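You operate a simulated robot arm through the tools that you are given. There is no shell and no other tool. Be economical: measure what you need, move in short steps, check, and stop when the job is done.

You run a simulated robot arm. Do the job below in one go: nothing can be reset, and whatever is moved stays where it is left.

## Task
Glue the pads carton shut and lock the orange clamp on it.
Fine: glue the inner flap first; stand the purple dabber back. Set down upright: purple dabber. A coat counts when it lies all over at full strength: go over it till it gets no stronger.

Only the result counts: the job must be done as asked and must still hold three seconds after the hand-in. Knocking over, shifting, dropping, spilling or breaking anything else fails it.

## Robot
A 7-joint arm with a two-finger parallel gripper, fixed in place. Base frame: the origin is at the foot of the arm, x ahead of it, y to its left, z up; the work surface is at about z = 840. Readings come in mm, rad, newtons and seconds.
With the tool pointing down near the work surface it reaches from about 300 to 700 mm from the base axis. Its first joint turns from -1.152 to 1.152 rad. Payload 1.57 kg.
Tool frame: the origin (TCP) lies between the finger pads and is the grasp point; the fingertips stand 30 mm ahead of it; z points along the fingers, y is the line along which they close. The gripper opens to 110 mm. The fingers are 24 mm wide and 12 mm thick; the gripper's body (48 by 112 mm) begins 78 mm behind the TCP.
Orientation is that of the tool frame in the base frame, as a unit quaternion [w, x, y, z]. With the fingers straight down and closing along the base's y, the tool's x points along the base's -x, its y along +y and its z along -z.

## Interface
- The arm moves only by the tool apply_moves. Its argument "increments" is text: rows parted by semicolons, each of 7 numbers parted by spaces: the shift along the tool's x, y, z in mm, then the turn, a rotation vector about the tool's x, y, z in rad, then the closure, from 0 (fully open) to 1 (shut). In form: dx dy dz wx wy wz jaw; .... A call has 1 to 8 rows; each row shifts and turns the commanded pose from where the row before left it, along the tool's axes as they then stand. Each row takes 0.2 s and may step no farther than 50 mm and 0.15 rad from the row before; otherwise, or with a gripper value out of range, the whole call is refused. A pose out of reach is approached as far as the arm can. The call stops where the force on the tool passes 90 N (or 10 N more than at its start, if that is more) or the arm is blocked; 0.2 s more then pass. The fingers move at their own pace (about 108 mm/s each) and stop on an object; they squeeze with about 40 N. The grip force told is the motor's: it shows also when the fingers shut on nothing. Time passes only in rows, and 0.2 s behind the last, so rows that do not move let the fingers close. The reply holds the time, the measured pose of the TCP, the force on the tool along the base axes, the opening and the grip force, in the units named above and with some noise, with the torque about the TCP (base axes, N m) and any sound that the robot's microphone picked up.
- Cameras (640 x 400 px; columns grow to the right, rows downward): "scene" is fixed at [168.8, -388, 1406]; the picture's right is [0.77, -0.64, 0.00], its down [-0.32, -0.38, -0.87] and it looks along [0.56, 0.67, -0.49] (base axes); focal length 346 px, centre (320, 200). "wrist" rides on the gripper at [70, 16, -141] in the tool frame; the picture's right is [-0.23, 0.97, 0.00], its down [-0.86, -0.20, -0.48] and it looks along [-0.47, -0.11, 0.88] (tool axes); focal length 222 px, centre (320, 200). There is no depth. A picture from a camera that has moved, and an enlarged one, comes with that camera's place and axes in the base frame and with its lens. The place of the scene camera against the robot may be out by one fixed shift of up to 12 mm in any direction.
- snapshot(camera): a new picture of that camera. The clock stands still meanwhile.
- close_up(camera, box): a new picture of the part [left, top, right, bottom] of that camera's present view, enlarged. The clock stands still meanwhile.
- close_job(): hands the job in; it is judged then, once.

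Go step by step. Nothing tells you positions but the pictures and the camera data: compare them with the known pose of the tool, close in by small moves and look again before you grip or let go. The budget is 120 turns and 64 pictures, counting those below and the enlarged ones. Unless the task says otherwise, let go and move clear before handing in, and close with one line.

The tools are called as a command line: name --argument value ..., lists and objects as JSON in quotes. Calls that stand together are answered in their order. apply_moves: Moves the arm, as the interface text tells. Its arguments: {"type":"object","properties":{"increments":{"type":"string"}},"required":["increments"]} The other tools are called the same way: snapshot (camera) takes a picture; close_up (camera, box) takes an enlarged picture of a part of a camera's view; close_job () hands the job in.

At the start:

```text
time: 0.0
tcp_pos: [322.6, 103.2, 1176.5]
tcp_rot: [-0.001, -0.001, 1.0, 0.0]
force: [-0.1, 0.0, 0.0]
ft_torque: [-0.03, 0.01, -0.01]
gripper_width: 109.9
grasp_force: 0.0
```

scene: 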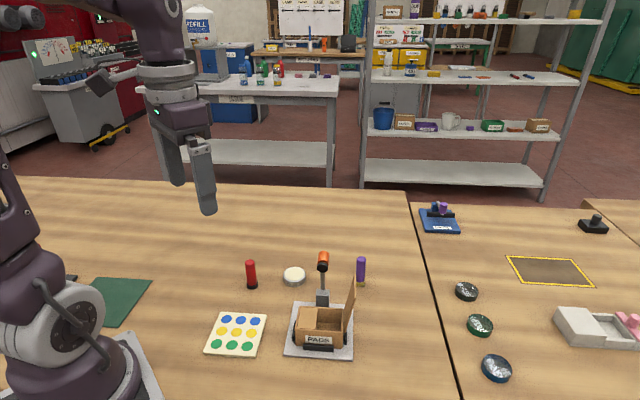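
wrist: 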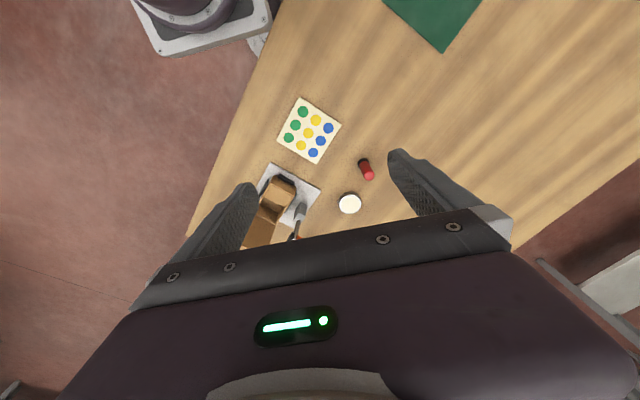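

I see the carton on a grey plate with a clamp (orange handle), a red and a purple dabber, and a white round thing, perhaps a glue pot. I'll look closer first.

close_up --camera "scene" --box '[230, 235, 390, 365]'

close_up --camera "wrist" --box '[230, 90, 390, 250]'

```text
3.08 times, centred on (310, 300) of scene
camera zoom: at [168.8, -388.0, 1406.0], right [0.77, -0.64, 0.0], down [-0.32, -0.38, -0.87], along [0.56, 0.67, -0.49], focal length 1065 px, centre (351, -108)
```

zoom: 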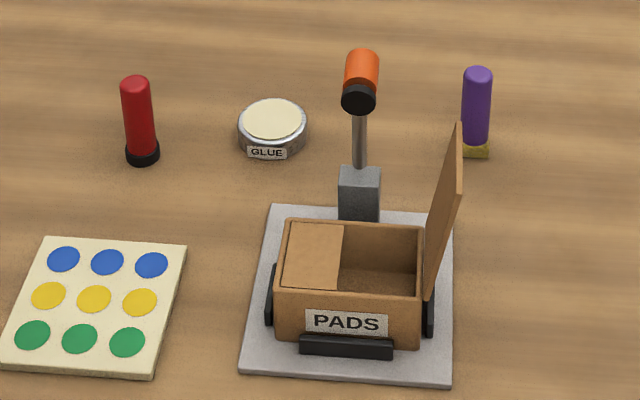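

```text
2.50 times, centred on (310, 170) of wrist
camera zoom: at [252.7, 118.9, 1319.1], right [0.23, 0.97, 0.0], down [0.86, -0.2, 0.48], along [0.47, -0.11, -0.88], focal length 555 px, centre (345, 275)
```

zoom: 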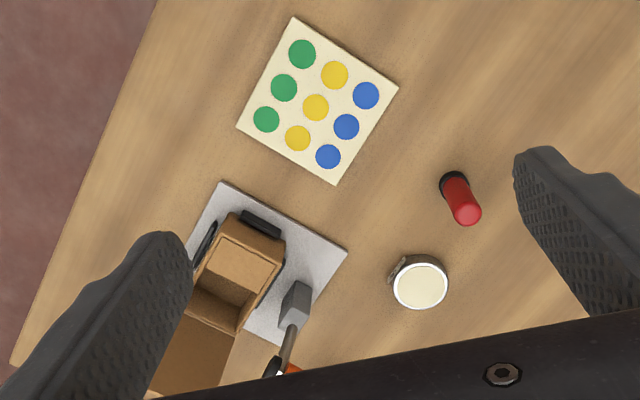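

The wrist camera gives reliable positions: pot near (524, 128), purple dabber near (636, 23), and the carton turned about 45°. I'll shift to see the carton from above.

apply_moves --increments "-35 -35 0 0 0 0 0;-35 -35 0 0 0 0 0;-35 -35 0 0 0 0 0;-35 0 0 0 0 0 0;-35 0 0 0 0 0 0;0 0 0 0 0 0 0"

snapshot --camera "wrist"

```text
time: 1.4
tcp_pos: [495.2, -0.3, 1177.8]
tcp_rot: [0.0, 0.0, 1.0, 0.0]
force: [-0.5, -0.3, 1.0]
ft_torque: [-0.02, 0.01, -0.01]
gripper_width: 109.9
grasp_force: 0.0
```

```text
59 pictures are left
camera wrist: at [426.2, 15.0, 1320.0], right [0.23, 0.97, 0.0], down [0.86, -0.2, 0.48], along [0.47, -0.11, -0.88], focal length 222 px, centre (320, 200)
```

wrist: 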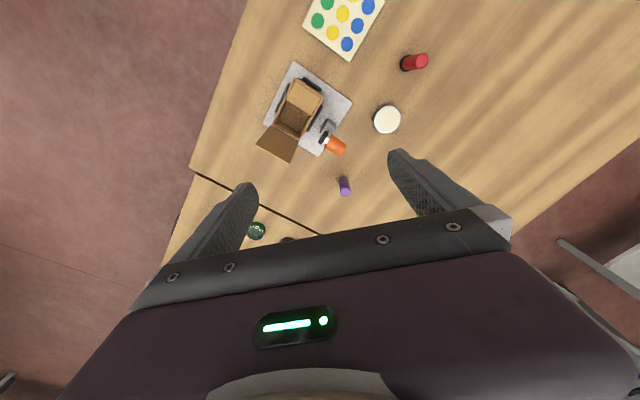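

close_up --camera "wrist" --box '[250, 50, 410, 150]'

close_up --camera "wrist" --box '[300, 130, 400, 210]'

close_up --camera "scene" --box '[280, 245, 370, 360]'

```text
4.00 times, centred on (330, 100) of wrist
camera zoom: at [426.2, 15.0, 1320.0], right [0.23, 0.97, 0.0], down [0.86, -0.2, 0.48], along [0.47, -0.11, -0.88], focal length 888 px, centre (280, 600)
```

zoom: 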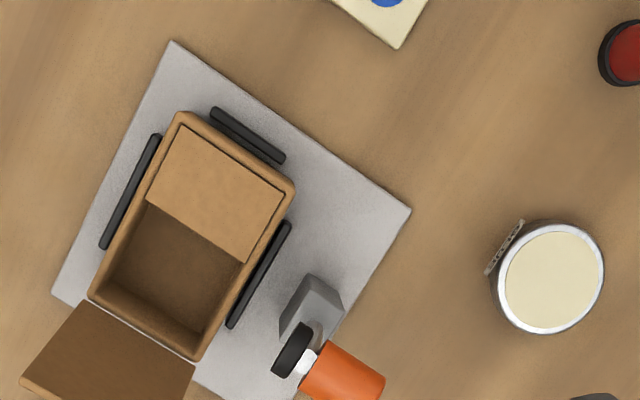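

```text
5.00 times, centred on (350, 170) of wrist
camera zoom: at [426.2, 15.0, 1320.0], right [0.23, 0.97, 0.0], down [0.86, -0.2, 0.48], along [0.47, -0.11, -0.88], focal length 1111 px, centre (170, 350)
```

zoom: 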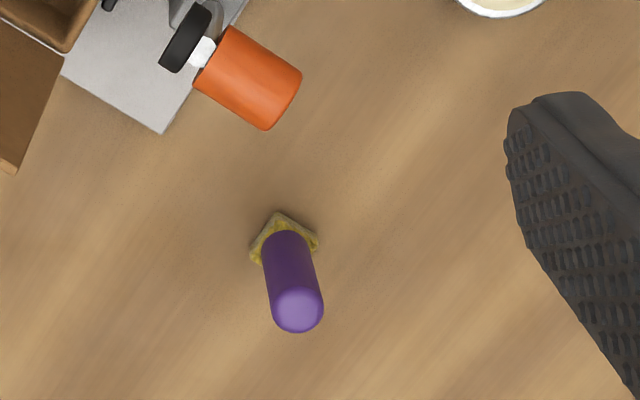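

```text
3.48 times, centred on (325, 302) of scene
camera zoom: at [168.8, -388.1, 1406.0], right [0.77, -0.64, 0.0], down [-0.32, -0.38, -0.87], along [0.56, 0.67, -0.49], focal length 1204 px, centre (303, -156)
```

zoom: 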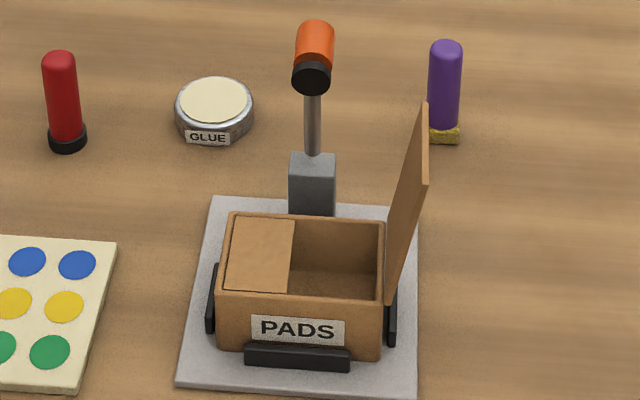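

The dabber stands upright at about (637.5, 19), top z ≈ 912. The pot is at (527.5, 129, 856), the carton's centre at (466, -37) with its rim at z ≈ 890, and the inner flap's centre at (451, -20). I'll move above the dabber.

apply_moves --increments "-23.7 3.2 36 0 0 0 0;-23.7 3.2 36 0 0 0 0;-23.7 3.2 36 0 0 0 0;-23.7 3.2 36 0 0 0 0;-23.7 3.2 36 0 0 0 0;-23.7 3.2 36 0 0 0 0;0 0 0 0 0 0 0;0 0 0 0 0 0 0"

snapshot --camera "wrist"

```text
time: 3.2
tcp_pos: [637.7, 17.7, 961.4]
tcp_rot: [0.0, -0.001, 1.0, 0.0]
force: [0.3, -0.4, 0.3]
ft_torque: [0.0, 0.03, 0.0]
gripper_width: 110.3
grasp_force: 0.1
```

```text
55 pictures are left
camera wrist: at [568.8, 32.9, 1104.0], right [0.23, 0.97, 0.0], down [0.86, -0.2, 0.48], along [0.47, -0.11, -0.88], focal length 222 px, centre (320, 200)
```

wrist: 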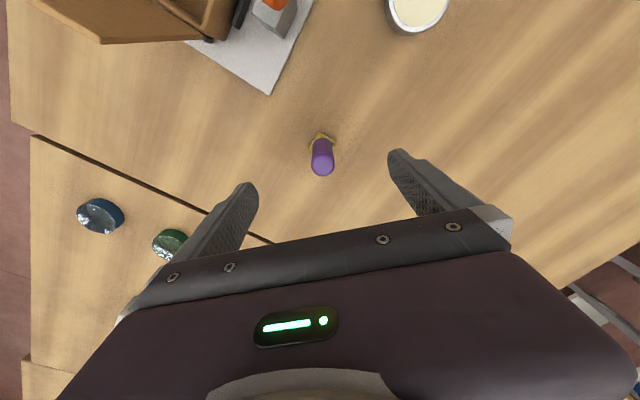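

The dabber's top is at about (637.3, 19.6), centred between the fingers. I'll descend and grip.

apply_moves --increments "0 1.8 25 0 0 0 0;0 0 25 0 0 0 0;0 0 20 0 0 0 0;0 0 0 0 0 0 0;0 0 0 0 0 0 0.9;0 0 0 0 0 0 0.9;0 0 0 0 0 0 0.9;0 0 0 0 0 0 0.9"

snapshot --camera "wrist"

```text
time: 5.0
tcp_pos: [637.5, 19.6, 889.6]
tcp_rot: [0.0, 0.0, 1.0, 0.0]
force: [-0.7, 0.1, -0.4]
ft_torque: [0.01, -0.02, 0.01]
gripper_width: 20.4
grasp_force: 34.5
```

```text
54 pictures are left
camera wrist: at [567.7, 34.5, 1031.9], right [0.23, 0.97, 0.0], down [0.86, -0.2, 0.48], along [0.47, -0.11, -0.88], focal length 222 px, centre (320, 200)
```

wrist: 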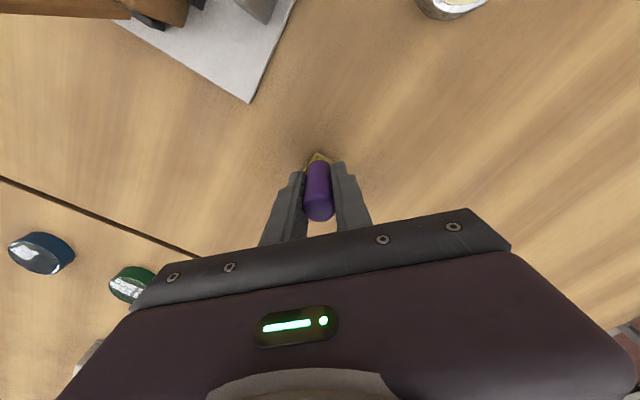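

Gripped (home TCP 637.5, 19.6, 889.6; bottom about 50 mm below the TCP). I'll lift and carry it over the glue pot.

apply_moves --increments "0 0 -35 0 0 0 0.9;0 0 -35 0 0 0 0.9;27.5 27.4 0 0 0 0 0.9;27.5 27.4 0 0 0 0 0.9;27.5 27.4 0 0 0 0 0.9;27.5 27.2 0 0 0 0 0.9;0 0 20 0 0 0 0.9;0 0 10 0 0 0 0.9"

snapshot --camera "wrist"

close_up --camera "scene" --box '[230, 195, 390, 325]'

```text
time: 6.8
tcp_pos: [529.0, 130.1, 931.5]
tcp_rot: [0.0, 0.0, 1.0, 0.0]
force: [0.1, 0.9, -0.4]
ft_torque: [0.0, 0.0, 0.02]
gripper_width: 20.3
grasp_force: 34.2
```

```text
53 pictures are left
camera wrist: at [459.9, 144.3, 1073.7], right [0.23, 0.97, 0.0], down [0.85, -0.2, 0.48], along [0.47, -0.11, -0.88], focal length 222 px, centre (320, 200)
```

wrist: 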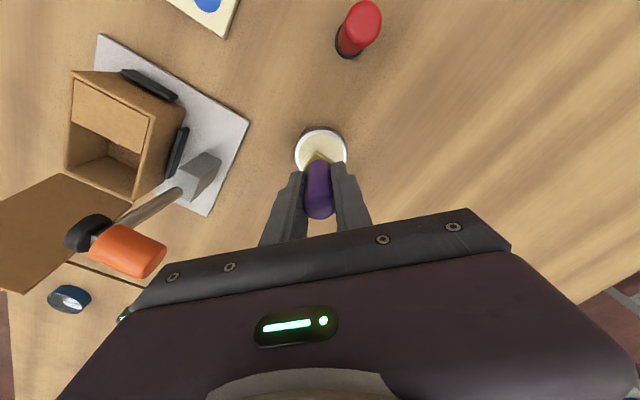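

```text
3.08 times, centred on (310, 260) of scene
camera zoom: at [168.8, -388.0, 1406.0], right [0.77, -0.64, 0.0], down [-0.32, -0.38, -0.87], along [0.56, 0.67, -0.49], focal length 1065 px, centre (351, 15)
```

zoom: 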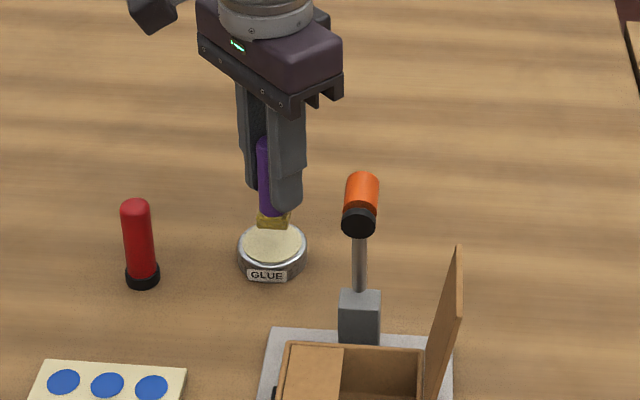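

The dabber is over the pot. I'll nudge 3 mm back and lower it towards the glue surface.

apply_moves --increments "3 0 15 0 0 0 0.9;0 0 5 0 0 0 0.9;0 0 3 0 0 0 0.9;0 0 2 0 0 0 0.9;0 0 0 0 0 0 0.9"

close_up --camera "scene" --box '[250, 225, 350, 305]'

```text
time: 8.0
tcp_pos: [527.2, 128.7, 905.5]
tcp_rot: [0.002, 0.0, 1.0, 0.0]
force: [4.2, -1.5, 24.9]
ft_torque: [0.29, -0.15, 0.03]
gripper_width: 20.2
grasp_force: 34.0
```

```text
5.00 times, centred on (300, 265) of scene
camera zoom: at [168.5, -388.2, 1406.0], right [0.77, -0.64, 0.0], down [-0.32, -0.38, -0.87], along [0.56, 0.67, -0.49], focal length 1730 px, centre (420, -125)
```

zoom: 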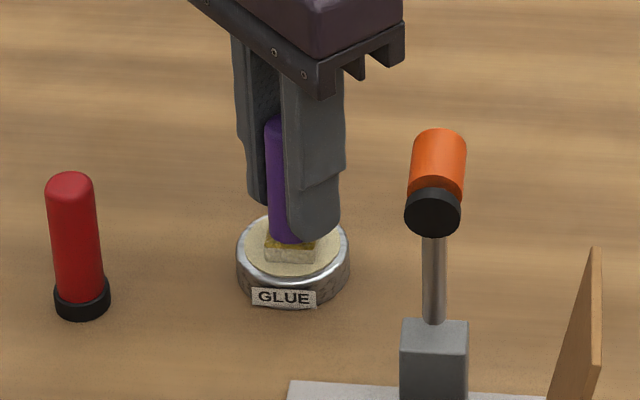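

There is contact at 25 N and the sponge has taken up glue. I'll lift and inspect.

apply_moves --increments "0 0 -1 0 0 0 0.9;0 0 -20 0 0 0 0.9;0 0 -40 0 0 0 0.9;0 0 0 0 0 0 0.9"

close_up --camera "scene" --box '[250, 185, 350, 305]'

```text
time: 9.0
tcp_pos: [527.6, 128.7, 968.5]
tcp_rot: [-0.001, -0.001, 1.0, 0.001]
force: [0.0, 0.1, -0.4]
ft_torque: [0.01, -0.01, 0.01]
gripper_width: 20.7
grasp_force: 34.0
```

```text
3.33 times, centred on (300, 245) of scene
camera zoom: at [168.8, -388.0, 1406.0], right [0.77, -0.64, 0.0], down [-0.32, -0.38, -0.87], along [0.56, 0.67, -0.49], focal length 1154 px, centre (387, 50)
```

zoom: 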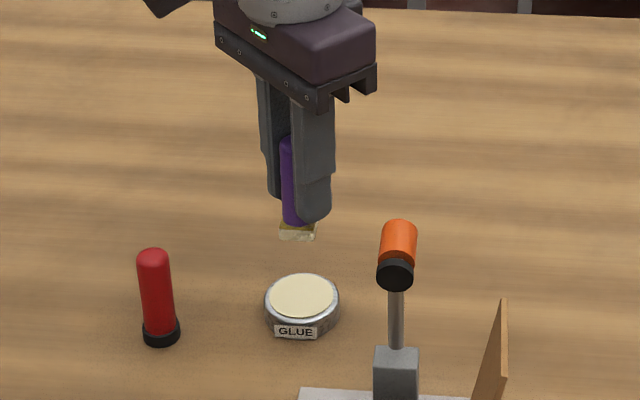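

The dabber is loaded. I'll go around the clamp to above the inner flap.

apply_moves --increments "38.5 0 0 0 0 0 0.9;38.5 0 0 0 0 0 0.9;0 -37 0 0 0 0 0.9;0 -37 0 0 0 0 0.9;0 -37 0 0 0 0 0.9;0 -37.5 0 0 0 0 0.9;0 0 15 0 0 0 0.9;0 0 0 0 0 0 0.9"

snapshot --camera "wrist"

close_up --camera "scene" --box '[260, 225, 380, 365]'

```text
time: 10.8
tcp_pos: [450.5, -19.6, 949.9]
tcp_rot: [0.001, 0.0, 1.0, 0.0]
force: [0.0, 0.5, -0.4]
ft_torque: [0.01, 0.01, -0.01]
gripper_width: 20.4
grasp_force: 33.9
```

```text
49 pictures are left
camera wrist: at [380.5, -4.6, 1092.9], right [0.23, 0.97, 0.0], down [0.86, -0.2, 0.48], along [0.47, -0.11, -0.88], focal length 222 px, centre (320, 200)
```

wrist: 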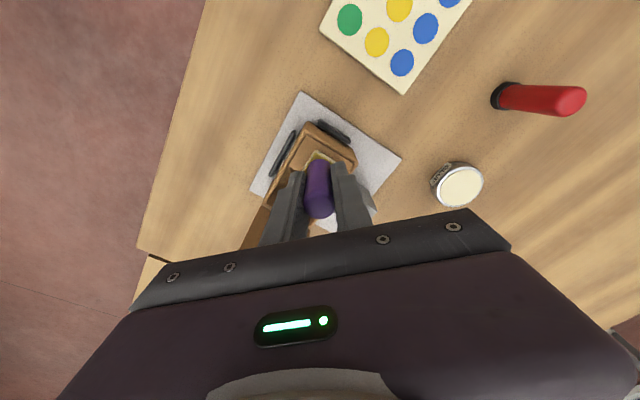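

```text
2.86 times, centred on (320, 295) of scene
camera zoom: at [168.8, -388.1, 1406.0], right [0.77, -0.64, 0.0], down [-0.32, -0.38, -0.87], along [0.56, 0.67, -0.49], focal length 989 px, centre (320, -71)
```

zoom: 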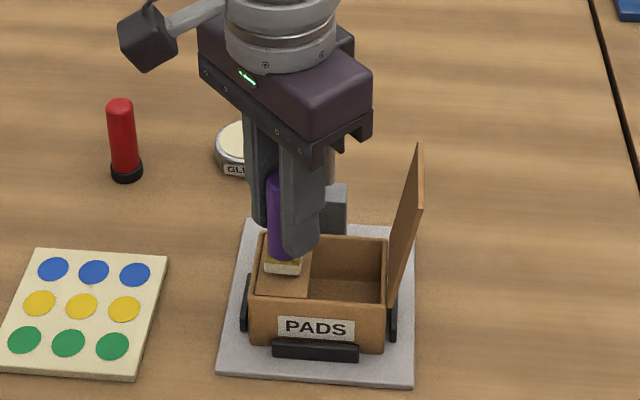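

The sponge is about 12 mm above the flap. I'll go to the far-left part of the flap and touch down gently.

apply_moves --increments "-5.7 12.7 0 0 0 0 0.9;0 0 5 0 0 0 0.9;0 0 3 0 0 0 0.9;0 0 1 0 0 0 0.9;0 0 0 0 0 0 0.9"

close_up --camera "scene" --box '[290, 285, 370, 355]'

```text
time: 12.0
tcp_pos: [457.3, -6.4, 942.7]
tcp_rot: [0.001, -0.001, 1.0, 0.0]
force: [2.5, -0.5, 19.0]
ft_torque: [0.19, -0.15, 0.01]
gripper_width: 20.3
grasp_force: 34.5
```

```text
5.71 times, centred on (330, 320) of scene
camera zoom: at [168.6, -388.1, 1406.1], right [0.77, -0.64, 0.0], down [-0.32, -0.38, -0.87], along [0.56, 0.67, -0.49], focal length 1977 px, centre (263, -486)
```

zoom: 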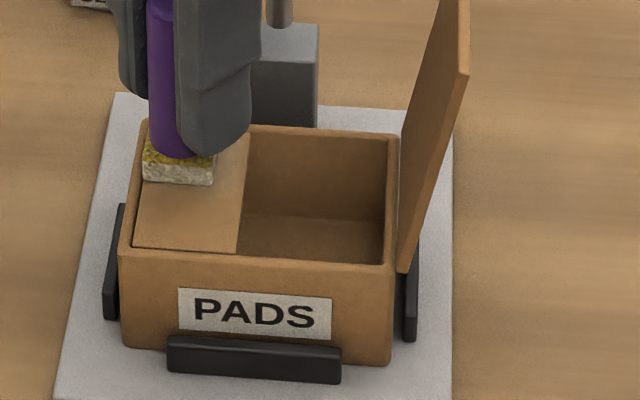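

There is contact at 19 N on the flap, and the sponge lies along the far-left edge. I'll slide along the flap in a loop at lighter pressure.

apply_moves --increments "0 0 -0.5 0 0 0 0.9;6.4 -6.4 0 0 0 0 0.9;6.4 -6.4 0 0 0 0 0.9;6.4 -6.4 0 0 0 0 0.9;0 0 0 0 0 0 0.9"

close_up --camera "scene" --box '[290, 285, 370, 355]'

```text
time: 13.2
tcp_pos: [435.7, -24.9, 941.8]
tcp_rot: [0.0, 0.001, 1.0, 0.0]
force: [0.3, 0.1, -0.5]
ft_torque: [-0.04, -0.04, 0.01]
gripper_width: 20.5
grasp_force: 33.7
```

```text
5.71 times, centred on (330, 320) of scene
camera zoom: at [168.8, -388.1, 1406.0], right [0.77, -0.64, 0.0], down [-0.32, -0.38, -0.87], along [0.56, 0.67, -0.49], focal length 1977 px, centre (263, -486)
```

zoom: 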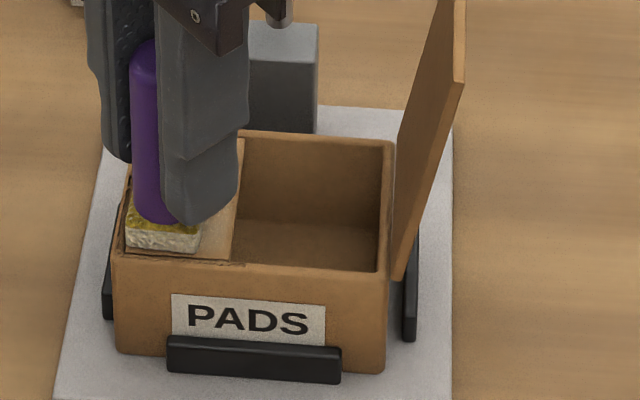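

Sliding dragged the carton a couple of mm within its stops, so I'll dab with lifts instead. I'll press down here at the near-left part.

apply_moves --increments "1 1 0 0 0 0 0.9;0 0 1 0 0 0 0.9;0 0 1 0 0 0 0.9;0 0 0 0 0 0 0.9"

close_up --camera "scene" --box '[290, 285, 370, 355]'

```text
time: 14.2
tcp_pos: [435.3, -25.0, 940.6]
tcp_rot: [0.0, 0.0, 1.0, -0.001]
force: [-1.1, 1.7, 7.4]
ft_torque: [0.24, -0.05, 0.02]
gripper_width: 20.1
grasp_force: 33.7
```

```text
5.71 times, centred on (330, 320) of scene
camera zoom: at [168.7, -388.0, 1406.0], right [0.77, -0.64, 0.0], down [-0.32, -0.38, -0.87], along [0.56, 0.67, -0.49], focal length 1977 px, centre (263, -486)
```

zoom: 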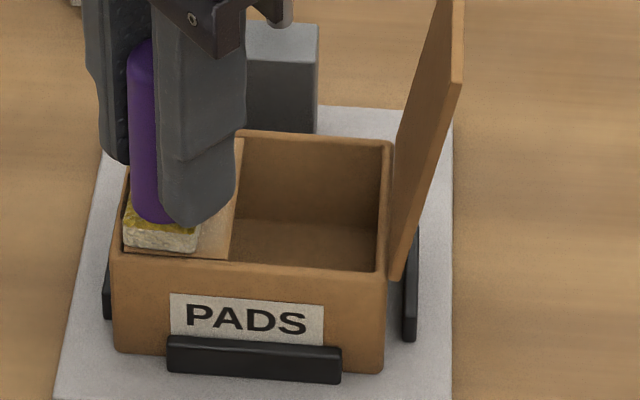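

Contact here is at 7 N. I'll lift off to see the coat.

apply_moves --increments "0 0 -20 0 0 0 0.9;0 20 -30 0 0 0 0.9;0 20 0 0 0 0 0.9;0 0 0 0 0 0 0.9"

close_up --camera "scene" --box '[290, 285, 370, 355]'

close_up --camera "wrist" --box '[210, 90, 350, 230]'

```text
time: 15.2
tcp_pos: [434.2, 16.3, 990.4]
tcp_rot: [0.001, 0.0, 1.0, 0.001]
force: [-0.3, -0.2, -0.2]
ft_torque: [0.03, 0.0, 0.01]
gripper_width: 20.5
grasp_force: 33.7
```

```text
5.71 times, centred on (330, 320) of scene
camera zoom: at [168.8, -388.0, 1406.0], right [0.77, -0.64, 0.0], down [-0.32, -0.38, -0.87], along [0.56, 0.67, -0.49], focal length 1977 px, centre (263, -486)
```

zoom: 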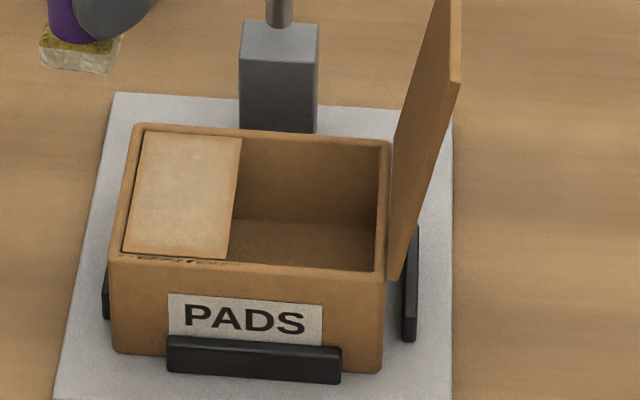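

```text
2.86 times, centred on (280, 160) of wrist
camera zoom: at [364.5, 31.4, 1133.1], right [0.23, 0.97, 0.0], down [0.85, -0.2, 0.48], along [0.47, -0.11, -0.88], focal length 635 px, centre (434, 314)
```

zoom: 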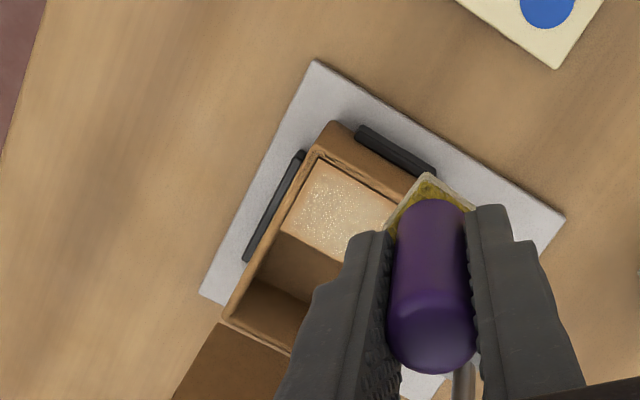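

The whole flap has a faint first coat. I'll dab again at the four positions over the flap (centre now about 447.5, -19).

apply_moves --increments "-19.8 -22.8 10 0 0 0 0.9;0 0 34 0 0 0 0.9;0 0 5.5 0 0 0 0.9;0 0 1 0 0 0 0.9;0 0 0 0 0 0 0.9"

```text
time: 16.4
tcp_pos: [454.5, -7.8, 940.1]
tcp_rot: [0.001, 0.001, 1.0, 0.001]
force: [2.3, 3.6, 18.8]
ft_torque: [0.38, -0.15, 0.03]
gripper_width: 20.1
grasp_force: 34.2
```

Contact is good at 940. Next come the right-hand column's two positions.

apply_moves --increments "0 0 -5 0 0 0 0.9;-7 -7 0 0 0 0 0.9;0 0 4.7 0 0 0 0.9;0 0 0 0 0 0 0.9;0 0 -4.7 0 0 0 0.9;18.5 -18.5 0 0 0 0 0.9;0 0 4.7 0 0 0 0.9;0 0 0 0 0 0 0.9"

apply_moves --increments "0 0 -5 0 0 0 0.9;7 7 0 0 0 0 0.9;0 0 4.7 0 0 0 0.9;0 0 0 0 0 0 0.9"

apply_moves --increments "0 0 -20 0 0 0 0.9;0 30 -30 0 0 0 0.9;0 20 0 0 0 0 0.9;0 0 0 0 0 0 0.9"

close_up --camera "scene" --box '[290, 285, 370, 355]'

close_up --camera "wrist" --box '[230, 90, 310, 170]'

```text
time: 18.2
tcp_pos: [443.1, -34.0, 940.2]
tcp_rot: [0.002, -0.001, 1.0, 0.001]
force: [2.0, 1.6, 17.5]
ft_torque: [0.1, 0.05, 0.12]
gripper_width: 19.6
grasp_force: 33.5
```

```text
time: 19.2
tcp_pos: [436.7, -26.8, 940.8]
tcp_rot: [0.0, 0.0, 1.0, 0.0]
force: [0.1, 0.1, 16.6]
ft_torque: [-0.25, 0.19, 0.01]
gripper_width: 19.8
grasp_force: 33.4
```

```text
time: 20.2
tcp_pos: [435.5, 24.1, 989.8]
tcp_rot: [0.0, 0.0, 1.0, 0.0]
force: [-0.4, -0.1, 0.4]
ft_torque: [0.01, 0.0, 0.04]
gripper_width: 19.6
grasp_force: 33.7
```

```text
5.71 times, centred on (330, 320) of scene
camera zoom: at [168.8, -388.0, 1406.0], right [0.77, -0.64, 0.0], down [-0.32, -0.38, -0.87], along [0.56, 0.67, -0.49], focal length 1977 px, centre (263, -486)
```

zoom: 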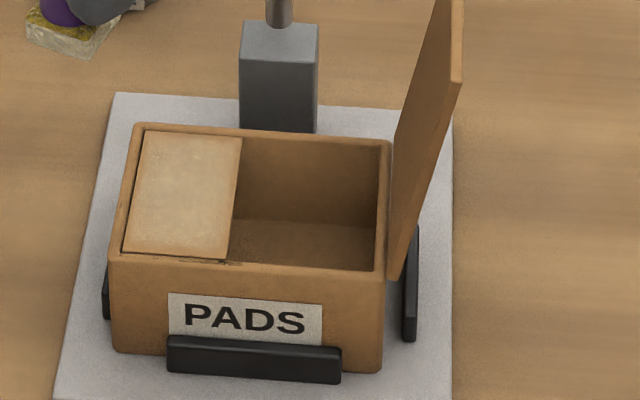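

```text
5.00 times, centred on (270, 130) of wrist
camera zoom: at [366.3, 38.6, 1132.5], right [0.23, 0.97, 0.0], down [0.86, -0.2, 0.48], along [0.47, -0.11, -0.88], focal length 1111 px, centre (570, 550)
```

zoom: 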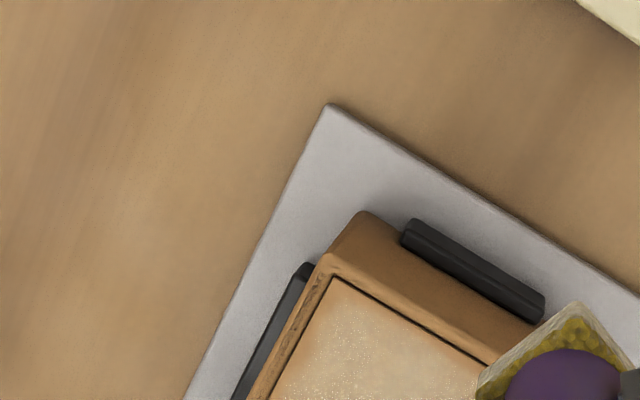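

The coat is still weak and the sponge looks lighter, so I'll reload it at the pot.

apply_moves --increments "0 35 0 0 0 0 0.9;0 35 0 0 0 0 0.9;0 35 -10 0 0 0 0.9;-45 0 0 0 0 0 0.9;-46 0 0 0 0 0 0.9;0 0 45 0 0 0 0.9;0 0 30 0 0 0 0.9;0 0 0 0 0 0 0.9"

apply_moves --increments "0 0 12 0 0 0 0.9;0 0 6 0 0 0 0.9;0 0 0 0 0 0 0.9"

```text
time: 22.0
tcp_pos: [528.3, 129.6, 926.5]
tcp_rot: [0.001, 0.0, 1.0, -0.001]
force: [0.0, 0.1, 0.2]
ft_torque: [0.02, -0.03, 0.0]
gripper_width: 19.3
grasp_force: 33.5
```

```text
time: 22.8
tcp_pos: [528.3, 130.4, 907.4]
tcp_rot: [0.0, 0.001, 1.0, 0.0]
force: [-0.1, -0.2, -0.2]
ft_torque: [-0.01, -0.04, -0.02]
gripper_width: 19.8
grasp_force: 32.8
```

apply_moves --increments "0 0 1 0 0 0 0.9;0 0 1 0 0 0 0.9;0 0 0 0 0 0 0.9;0 0 0 0 0 0 0.9"

close_up --camera "scene" --box '[260, 245, 330, 295]'

```text
time: 23.8
tcp_pos: [528.3, 130.2, 906.3]
tcp_rot: [0.0, 0.0, 1.0, -0.001]
force: [-0.4, -0.3, -0.9]
ft_torque: [0.0, 0.0, 0.0]
gripper_width: 19.6
grasp_force: 33.5
```

```text
8.00 times, centred on (295, 270) of scene
camera zoom: at [168.8, -388.0, 1406.0], right [0.77, -0.64, 0.0], down [-0.32, -0.38, -0.87], along [0.56, 0.67, -0.49], focal length 2768 px, centre (520, -360)
```

zoom: 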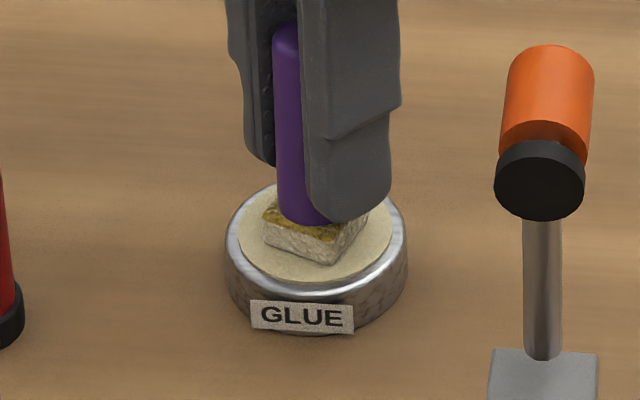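

apply_moves --increments "0 0 1 0 0 0 0.9;0 0 1 0 0 0 0.9;0 0 0 0 0 0 0.9;0 0 0 0 0 0 0.9"

```text
time: 24.8
tcp_pos: [527.4, 129.6, 904.6]
tcp_rot: [0.002, 0.0, 1.0, 0.0]
force: [-2.6, 0.4, 28.8]
ft_torque: [0.02, -0.1, 0.05]
gripper_width: 19.2
grasp_force: 33.4
```

It's loaded with glue. The sponge has twisted about 28° clockwise in the grip, so I'll lift and turn the wrist to realign it with the carton.

apply_moves --increments "0 0 -30 0 0 0 0.9;0 0 -40 0 0 -0.12 0.9;0 0 0 0 0 -0.12 0.9;0 0 0 0 0 -0.12 0.9;0 0 0 0 0 -0.12 0.9;0 0 0 0 0 0 0.9"

close_up --camera "scene" --box '[250, 195, 350, 285]'

snapshot --camera "wrist"

```text
time: 26.2
tcp_pos: [527.9, 130.3, 974.1]
tcp_rot: [0.0, -0.238, 0.971, 0.0]
force: [-0.2, 0.6, -0.6]
ft_torque: [0.04, -0.02, 0.01]
gripper_width: 19.4
grasp_force: 33.8
```

```text
4.44 times, centred on (300, 240) of scene
camera zoom: at [168.8, -388.0, 1406.0], right [0.77, -0.64, 0.0], down [-0.32, -0.38, -0.87], along [0.56, 0.67, -0.49], focal length 1538 px, centre (409, 22)
```

zoom: 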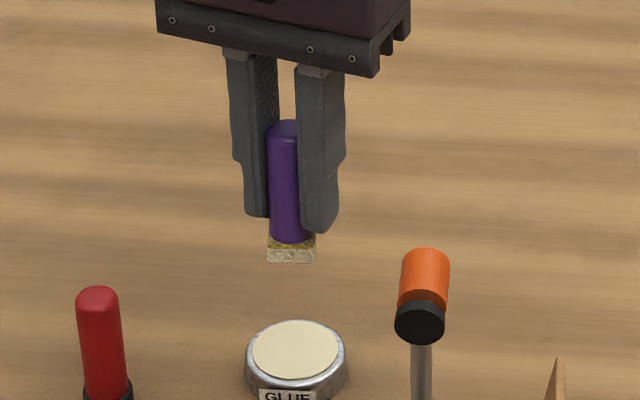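

```text
38 pictures are left
camera wrist: at [458.2, 109.7, 1117.1], right [-0.25, 0.97, 0.0], down [0.85, 0.22, 0.48], along [0.46, 0.12, -0.88], focal length 222 px, centre (320, 200)
```

wrist: 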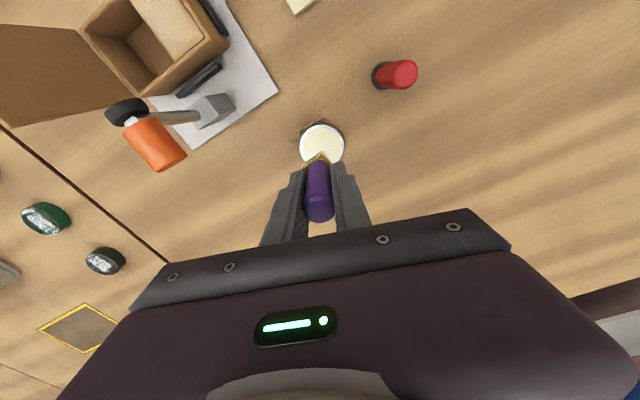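

The sponge is aligned with the carton again. Back to the flap, to the far-left spot, where I'll press and dwell.

apply_moves --increments "34.6 18 0 0 0 0 0.9;34.6 18 0 0 0 0 0.9;19.9 -41.1 0 0 0 0 0.9;19.9 -41.1 0 0 0 0 0.9;20 -41 0 0 0 0 0.9;0 0 28 0 0 0 0.9;0 0 0 0 0 0 0.9"

apply_moves --increments "0 0 4 0 0 0 0.9;0 0 1.5 0 0 0 0.9;0 0 0 0 0 0 0.9;0 0 0 0 0 0 0.9"

close_up --camera "scene" --box '[290, 285, 370, 355]'

```text
time: 27.8
tcp_pos: [451.8, -9.3, 945.5]
tcp_rot: [0.0, -0.238, 0.971, 0.0]
force: [0.0, -0.1, 0.1]
ft_torque: [0.0, 0.04, 0.0]
gripper_width: 19.6
grasp_force: 33.4
```

```text
time: 28.8
tcp_pos: [452.7, -9.0, 940.8]
tcp_rot: [-0.001, -0.238, 0.971, 0.0]
force: [0.2, -0.2, 3.1]
ft_torque: [0.01, -0.06, -0.01]
gripper_width: 19.6
grasp_force: 33.5
```

```text
5.71 times, centred on (330, 320) of scene
camera zoom: at [168.8, -388.1, 1406.0], right [0.77, -0.64, 0.0], down [-0.32, -0.38, -0.87], along [0.56, 0.67, -0.49], focal length 1977 px, centre (263, -486)
```

zoom: 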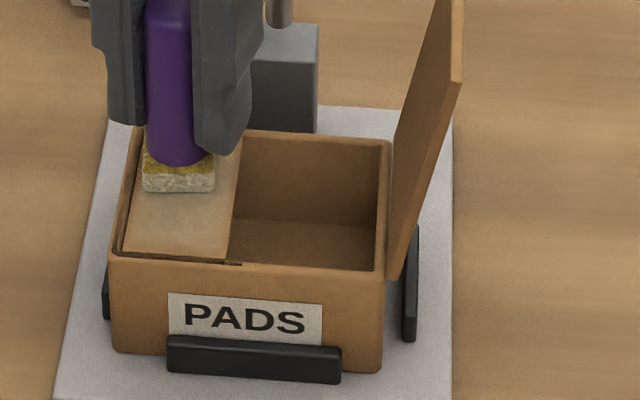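

Light contact, 3 N. I'll stroke gently around the whole flap.

apply_moves --increments "0.5 1.4 0.3 0 0 0 0.9;6.2 -1.95 0 0 0 0 0.9;6.2 -1.95 0 0 0 0 0.9;6.2 -1.95 0 0 0 0 0.9;4.8 -1.5 0 0 0 0 0.9;0 0 0 0 0 0 0.9"

apply_moves --increments "-1.5 -4.7 0 0 0 0 0.9;-1.5 -4.7 0 0 0 0 0.9;-6.2 1.95 0 0 0 0 0.9;-6.2 1.95 0 0 0 0 0.9;-6.2 1.95 0 0 0 0 0.9;-6.2 1.95 0 0 0 0 0.9;0 0 0 0 0 0 0.9"

close_up --camera "scene" --box '[290, 285, 370, 355]'

```text
time: 30.2
tcp_pos: [434.4, -24.1, 939.8]
tcp_rot: [0.0, -0.238, 0.971, 0.0]
force: [2.4, 1.9, 2.6]
ft_torque: [0.13, -0.16, -0.02]
gripper_width: 19.4
grasp_force: 33.6
```

```text
time: 31.8
tcp_pos: [459.9, -13.7, 940.9]
tcp_rot: [0.0, -0.237, 0.971, 0.001]
force: [-5.0, -4.7, 16.2]
ft_torque: [-0.31, 0.21, -0.03]
gripper_width: 19.2
grasp_force: 33.9
```

```text
5.71 times, centred on (330, 320) of scene
camera zoom: at [168.5, -388.2, 1406.0], right [0.77, -0.64, 0.0], down [-0.32, -0.38, -0.87], along [0.56, 0.67, -0.49], focal length 1977 px, centre (263, -486)
```

zoom: 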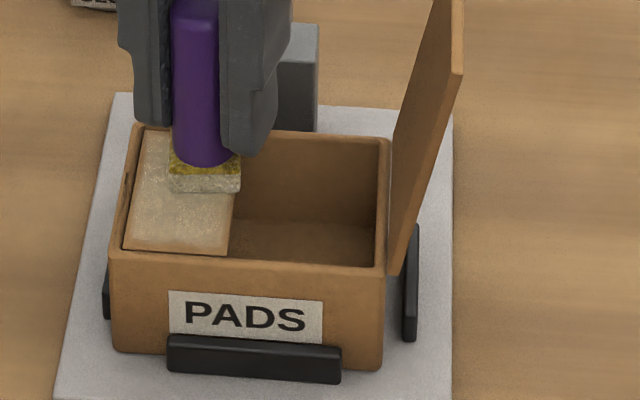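

The coat is clearly stronger with strokes; the left and front edges are thinner. Another loop, favouring those edges.

apply_moves --increments "1.8 5.9 0 0 0 0 0.9;1.8 5.9 0 0 0 0 0.9;6.2 -1.95 0 0 0 0 0.9;6.2 -1.95 0 0 0 0 0.9;6.2 -1.95 0.3 0 0 0 0.9;6.2 -1.95 0.2 0 0 0 0.9;1.9 -0.6 0 0 0 0 0.9;0 0 0 0 0 0 0.9"

apply_moves --increments "-1.5 -4.7 0 0 0 0 0.9;-1.6 -5.2 0 0 0 0 0.9;-6.2 1.95 0 0 0 0 0.9;-6.2 1.95 0 0 0 0 0.9;-6.2 1.95 0 0 0 0 0.9;-6.2 1.95 0 0 0 0 0.9;-1.9 0.6 0 0 0 0 0.9;0 0 0 0 0 0 0.9"

apply_moves --increments "0 0 -20 0 0 0 0.9;-18.5 30 -30 0 0 0 0.9;-18.5 30 0 0 0 0 0.9;0 0 0 0 0 0 0.9"

close_up --camera "scene" --box '[290, 285, 370, 355]'

```text
time: 33.6
tcp_pos: [431.7, -24.2, 939.5]
tcp_rot: [0.0, -0.238, 0.971, 0.0]
force: [14.1, -1.2, 12.2]
ft_torque: [-0.11, -0.7, -0.16]
gripper_width: 19.6
grasp_force: 32.8
```

```text
time: 35.4
tcp_pos: [458.4, -11.2, 941.2]
tcp_rot: [-0.001, -0.238, 0.971, 0.0]
force: [-0.4, 0.2, -1.2]
ft_torque: [0.03, 0.03, 0.03]
gripper_width: 19.5
grasp_force: 33.1
```

```text
time: 36.4
tcp_pos: [462.8, 58.7, 990.9]
tcp_rot: [0.0, -0.238, 0.971, 0.0]
force: [0.0, -0.7, -0.8]
ft_torque: [0.02, -0.03, 0.03]
gripper_width: 19.7
grasp_force: 33.5
```

```text
5.71 times, centred on (330, 320) of scene
camera zoom: at [168.8, -388.0, 1406.0], right [0.77, -0.64, 0.0], down [-0.32, -0.38, -0.87], along [0.56, 0.67, -0.49], focal length 1977 px, centre (263, -486)
```

zoom: 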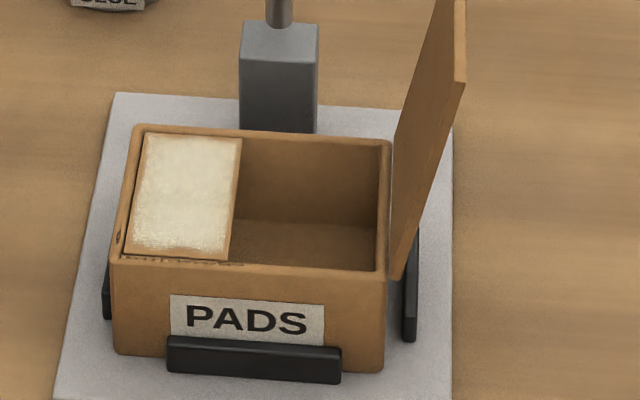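

The coat is much stronger now. I'll reload and go over it again, until it no longer changes.

apply_moves --increments "-30 10.9 0 0 0 0 0.9;-30 10.9 0 0 0 0 0.9;-30 10.9 0 0 0 0 0.9;0 0 40 0 0 0 0.9;0 0 36 0 0 0 0.9;0 0 6 0 0 0 0.9;0 0 3 0 0 0 0.9;0 0 0 0 0 0 0.9"

apply_moves --increments "0 0 1 0 0 0 0.9;0 0 0 0 0 0 0.9;0 0 0 0 0 0 0.9"

```text
time: 38.2
tcp_pos: [527.9, 129.0, 905.2]
tcp_rot: [-0.001, -0.237, 0.971, 0.0]
force: [-0.4, -0.9, -0.8]
ft_torque: [-0.01, 0.02, 0.0]
gripper_width: 19.4
grasp_force: 33.8
```

```text
time: 39.0
tcp_pos: [528.6, 128.7, 903.9]
tcp_rot: [0.0, -0.238, 0.971, 0.001]
force: [-1.3, 0.6, 7.5]
ft_torque: [-0.03, 0.17, 0.0]
gripper_width: 19.4
grasp_force: 33.8
```

Loaded at 7.5 N. Returning to the flap.

apply_moves --increments "0 0 -35 0 0 0 0.9;0 0 -35 0 0 0 0.9;30 -10.9 0 0 0 0 0.9;30 -10.9 0 0 0 0 0.9;30 -10.9 0 0 0 0 0.9;19.9 -27.2 0 0 0 0 0.9;19.9 -27.2 15 0 0 0 0.9;0 0 12 0 0 0 0.9"

apply_moves --increments "0 0 5 0 0 0 0.9;0 0 2 0 0 0 0.9;0 0 0 0 0 0 0.9"

close_up --camera "scene" --box '[290, 285, 370, 355]'

```text
time: 40.8
tcp_pos: [455.5, -8.7, 947.4]
tcp_rot: [0.0, -0.239, 0.971, 0.0]
force: [0.2, -0.1, -0.5]
ft_torque: [0.02, -0.01, 0.0]
gripper_width: 19.2
grasp_force: 33.7
```

```text
time: 41.6
tcp_pos: [453.8, -7.7, 939.8]
tcp_rot: [-0.001, -0.238, 0.971, 0.0]
force: [0.0, -0.8, 7.0]
ft_torque: [0.03, -0.07, 0.02]
gripper_width: 19.2
grasp_force: 33.2
```

```text
5.71 times, centred on (330, 320) of scene
camera zoom: at [168.7, -388.1, 1406.0], right [0.77, -0.64, 0.0], down [-0.32, -0.38, -0.87], along [0.56, 0.67, -0.49], focal length 1977 px, centre (263, -486)
```

zoom: 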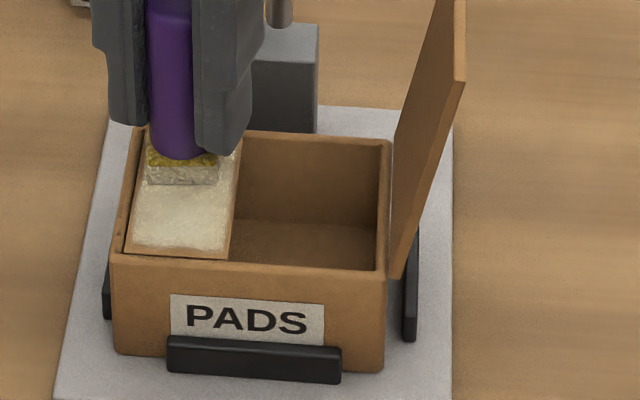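

apply_moves --increments "0.6 1.9 0 0 0 0 0.9;6.2 -1.95 0 0 0 0 0.9;6.2 -1.95 0 0 0 0 0.9;6.2 -1.95 0.2 0 0 0 0.9;6.2 -1.95 0.2 0 0 0 0.9;1.5 -0.5 0 0 0 0 0.9;-1.5 -4.7 0 0 0 0 0.9;-1.9 -6.2 0 0 0 0 0.9"

apply_moves --increments "-6.2 1.95 0 0 0 0 0.9;-6.2 1.95 0 0 0 0 0.9;-6.2 1.95 0 0 0 0 0.9;-6.2 1.95 0 0 0 0 0.9;-1.9 0.6 0 0 0 0 0.9;1.5 5 0 0 0 0 0.9;1.9 6.4 0 0 0 0 0.9;0 0 0 0 0 0 0.9"

apply_moves --increments "6.2 -1.95 0 0 0 0 0.9;6.2 -1.95 0 0 0 0 0.9;6.2 -1.95 0.2 0 0 0 0.9;6.2 -1.95 0.2 0 0 0 0.9;1.5 -0.5 0 0 0 0 0.9;-1.5 -4.7 0 0 0 0 0.9;-1.9 -6.2 0 0 0 0 0.9;0 0 0 0 0 0 0.9"

apply_moves --increments "-6.2 1.95 0 0 0 0 0.9;-6.2 1.95 0 0 0 0 0.9;-6.2 1.95 0 0 0 0 0.9;-6.2 1.95 0 0 0 0 0.9;0 0 -20 0 0 0 0.9;-18.5 30 -30 0 0 0 0.9;-18.5 30 0 0 0 0 0.9;0 0 0 0 0 0 0.9"

close_up --camera "scene" --box '[290, 285, 370, 355]'

```text
time: 43.4
tcp_pos: [440.6, -33.1, 939.6]
tcp_rot: [0.0, -0.238, 0.971, 0.0]
force: [0.2, -0.2, 0.4]
ft_torque: [0.03, 0.03, 0.05]
gripper_width: 19.2
grasp_force: 33.9
```

```text
time: 45.2
tcp_pos: [452.5, -6.7, 939.4]
tcp_rot: [0.0, -0.237, 0.971, 0.0]
force: [1.6, -1.7, 5.7]
ft_torque: [-0.05, -0.22, -0.01]
gripper_width: 19.4
grasp_force: 33.6
```

```text
time: 47.0
tcp_pos: [441.1, -33.4, 938.4]
tcp_rot: [0.0, -0.238, 0.971, 0.0]
force: [-1.1, -0.3, 2.4]
ft_torque: [0.03, 0.09, -0.04]
gripper_width: 19.5
grasp_force: 33.6
```

```text
time: 48.8
tcp_pos: [466.4, 54.6, 987.2]
tcp_rot: [0.0, -0.237, 0.971, 0.0]
force: [-0.3, 0.4, -0.3]
ft_torque: [0.0, 0.01, -0.02]
gripper_width: 19.3
grasp_force: 33.7
```

```text
5.71 times, centred on (330, 320) of scene
camera zoom: at [168.8, -388.0, 1406.0], right [0.77, -0.64, 0.0], down [-0.32, -0.38, -0.87], along [0.56, 0.67, -0.49], focal length 1977 px, centre (263, -486)
```

zoom: 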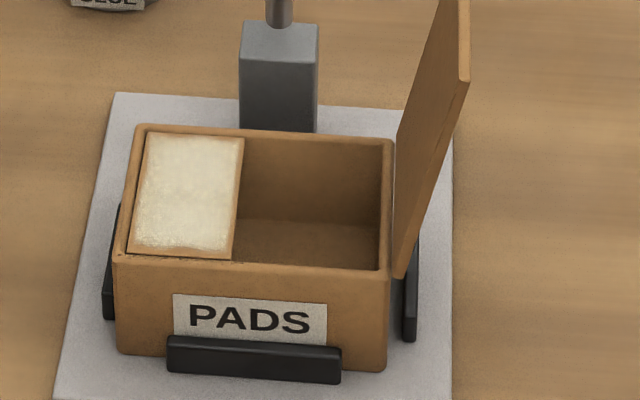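

It looks much the same as before. A tight zoom will show whether any thin spots remain.

close_up --camera "scene" --box '[303, 304, 327, 320]'

```text
16.00 times, centred on (315, 312) of scene
camera zoom: at [168.8, -388.0, 1406.0], right [0.77, -0.64, 0.0], down [-0.32, -0.38, -0.87], along [0.56, 0.67, -0.49], focal length 5537 px, centre (400, -1592)
```

zoom: 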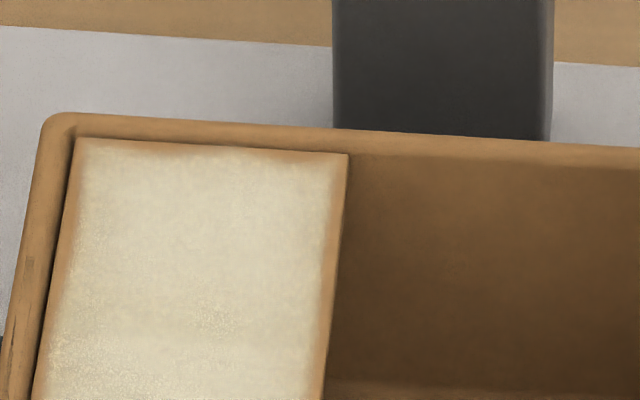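

The front half is slightly grainier because pressure was low there. One more reload, then a firmer pass on the front half.

apply_moves --increments "-29.8 12.1 -2 0 0 0 0.9;-29.8 12.1 0 0 0 0 0.9;-29.9 12.1 0 0 0 0 0.9;0 0 40 0 0 0 0.9;0 0 36 0 0 0 0.9;0 0 6 0 0 0 0.9;0 0 2.5 0 0 0 0.9;0 0 0 0 0 0 0.9"

apply_moves --increments "0 0 0.7 0 0 0 0.9;0 0 0 0 0 0 0.9;0 0 0 0 0 0 0.9"

```text
time: 50.6
tcp_pos: [527.5, 129.9, 904.6]
tcp_rot: [0.0, -0.237, 0.971, 0.001]
force: [-0.6, -0.8, 0.5]
ft_torque: [0.02, 0.0, 0.01]
gripper_width: 19.5
grasp_force: 33.3
```

```text
time: 51.4
tcp_pos: [526.8, 130.2, 905.3]
tcp_rot: [0.0, -0.237, 0.972, -0.001]
force: [0.3, -0.6, 0.6]
ft_torque: [-0.03, 0.0, 0.0]
gripper_width: 19.3
grasp_force: 33.6
```

apply_moves --increments "0 0 1 0 0 0 0.9;0 0 0.5 0 0 0 0.9;0 0 0 0 0 0 0.9;0 0 0 0 0 0 0.9"

```text
time: 52.4
tcp_pos: [528.0, 128.5, 902.3]
tcp_rot: [0.0, -0.238, 0.971, 0.0]
force: [-0.1, 0.1, -0.8]
ft_torque: [0.01, 0.0, 0.01]
gripper_width: 19.2
grasp_force: 33.9
```

apply_moves --increments "0 0 1 0 0 0 0.9;0 0 0.5 0 0 0 0.9;0 0 0 0 0 0 0.9;0 0 0 0 0 0 0.9"

close_up --camera "scene" --box '[260, 245, 330, 295]'

```text
time: 53.4
tcp_pos: [527.8, 129.3, 904.2]
tcp_rot: [0.0, -0.238, 0.971, 0.001]
force: [-4.2, 3.5, 21.3]
ft_torque: [0.0, 0.39, -0.08]
gripper_width: 19.3
grasp_force: 32.9
```

```text
8.00 times, centred on (295, 270) of scene
camera zoom: at [168.4, -388.1, 1406.1], right [0.77, -0.64, 0.0], down [-0.32, -0.38, -0.87], along [0.56, 0.67, -0.49], focal length 2768 px, centre (520, -360)
```

zoom: 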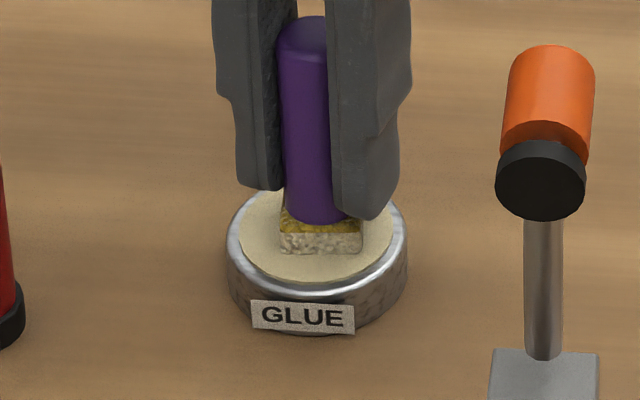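

Loaded. Back to the flap.

apply_moves --increments "0 0 -35 0 0 0 0.9;0 0 -36 0 0 0 0.9;30 -10.9 0 0 0 0 0.9;30 -10.9 0 0 0 0 0.9;30 -10.9 0 0 0 0 0.9;19.9 -27.2 0 0 0 0 0.9;19.9 -27.2 15 0 0 0 0.9;0 0 12 0 0 0 0.9"

apply_moves --increments "12.4 -3.9 0 0 0 0 0.9;6.2 -1.95 4 0 0 0 0.9;0 0 2 0 0 0 0.9;0 0 0 0 0 0 0.9"

```text
time: 55.2
tcp_pos: [451.0, -9.5, 945.4]
tcp_rot: [-0.001, -0.238, 0.971, 0.0]
force: [-0.9, -0.1, 0.0]
ft_torque: [0.0, -0.01, 0.03]
gripper_width: 19.5
grasp_force: 33.2
```

```text
time: 56.2
tcp_pos: [440.2, -22.8, 939.6]
tcp_rot: [0.001, -0.237, 0.971, 0.0]
force: [0.4, -1.2, -0.9]
ft_torque: [0.04, -0.03, 0.0]
gripper_width: 19.4
grasp_force: 33.2
```

apply_moves --increments "0.6 1.5 1 0 0 0 0.9;0 0 0.7 0 0 0 0.9;0 0 0 0 0 0 0.9"

```text
time: 57.0
tcp_pos: [439.4, -21.1, 938.2]
tcp_rot: [0.0, -0.238, 0.971, 0.0]
force: [-1.3, 0.1, 5.3]
ft_torque: [0.07, 0.04, -0.01]
gripper_width: 19.3
grasp_force: 33.5
```

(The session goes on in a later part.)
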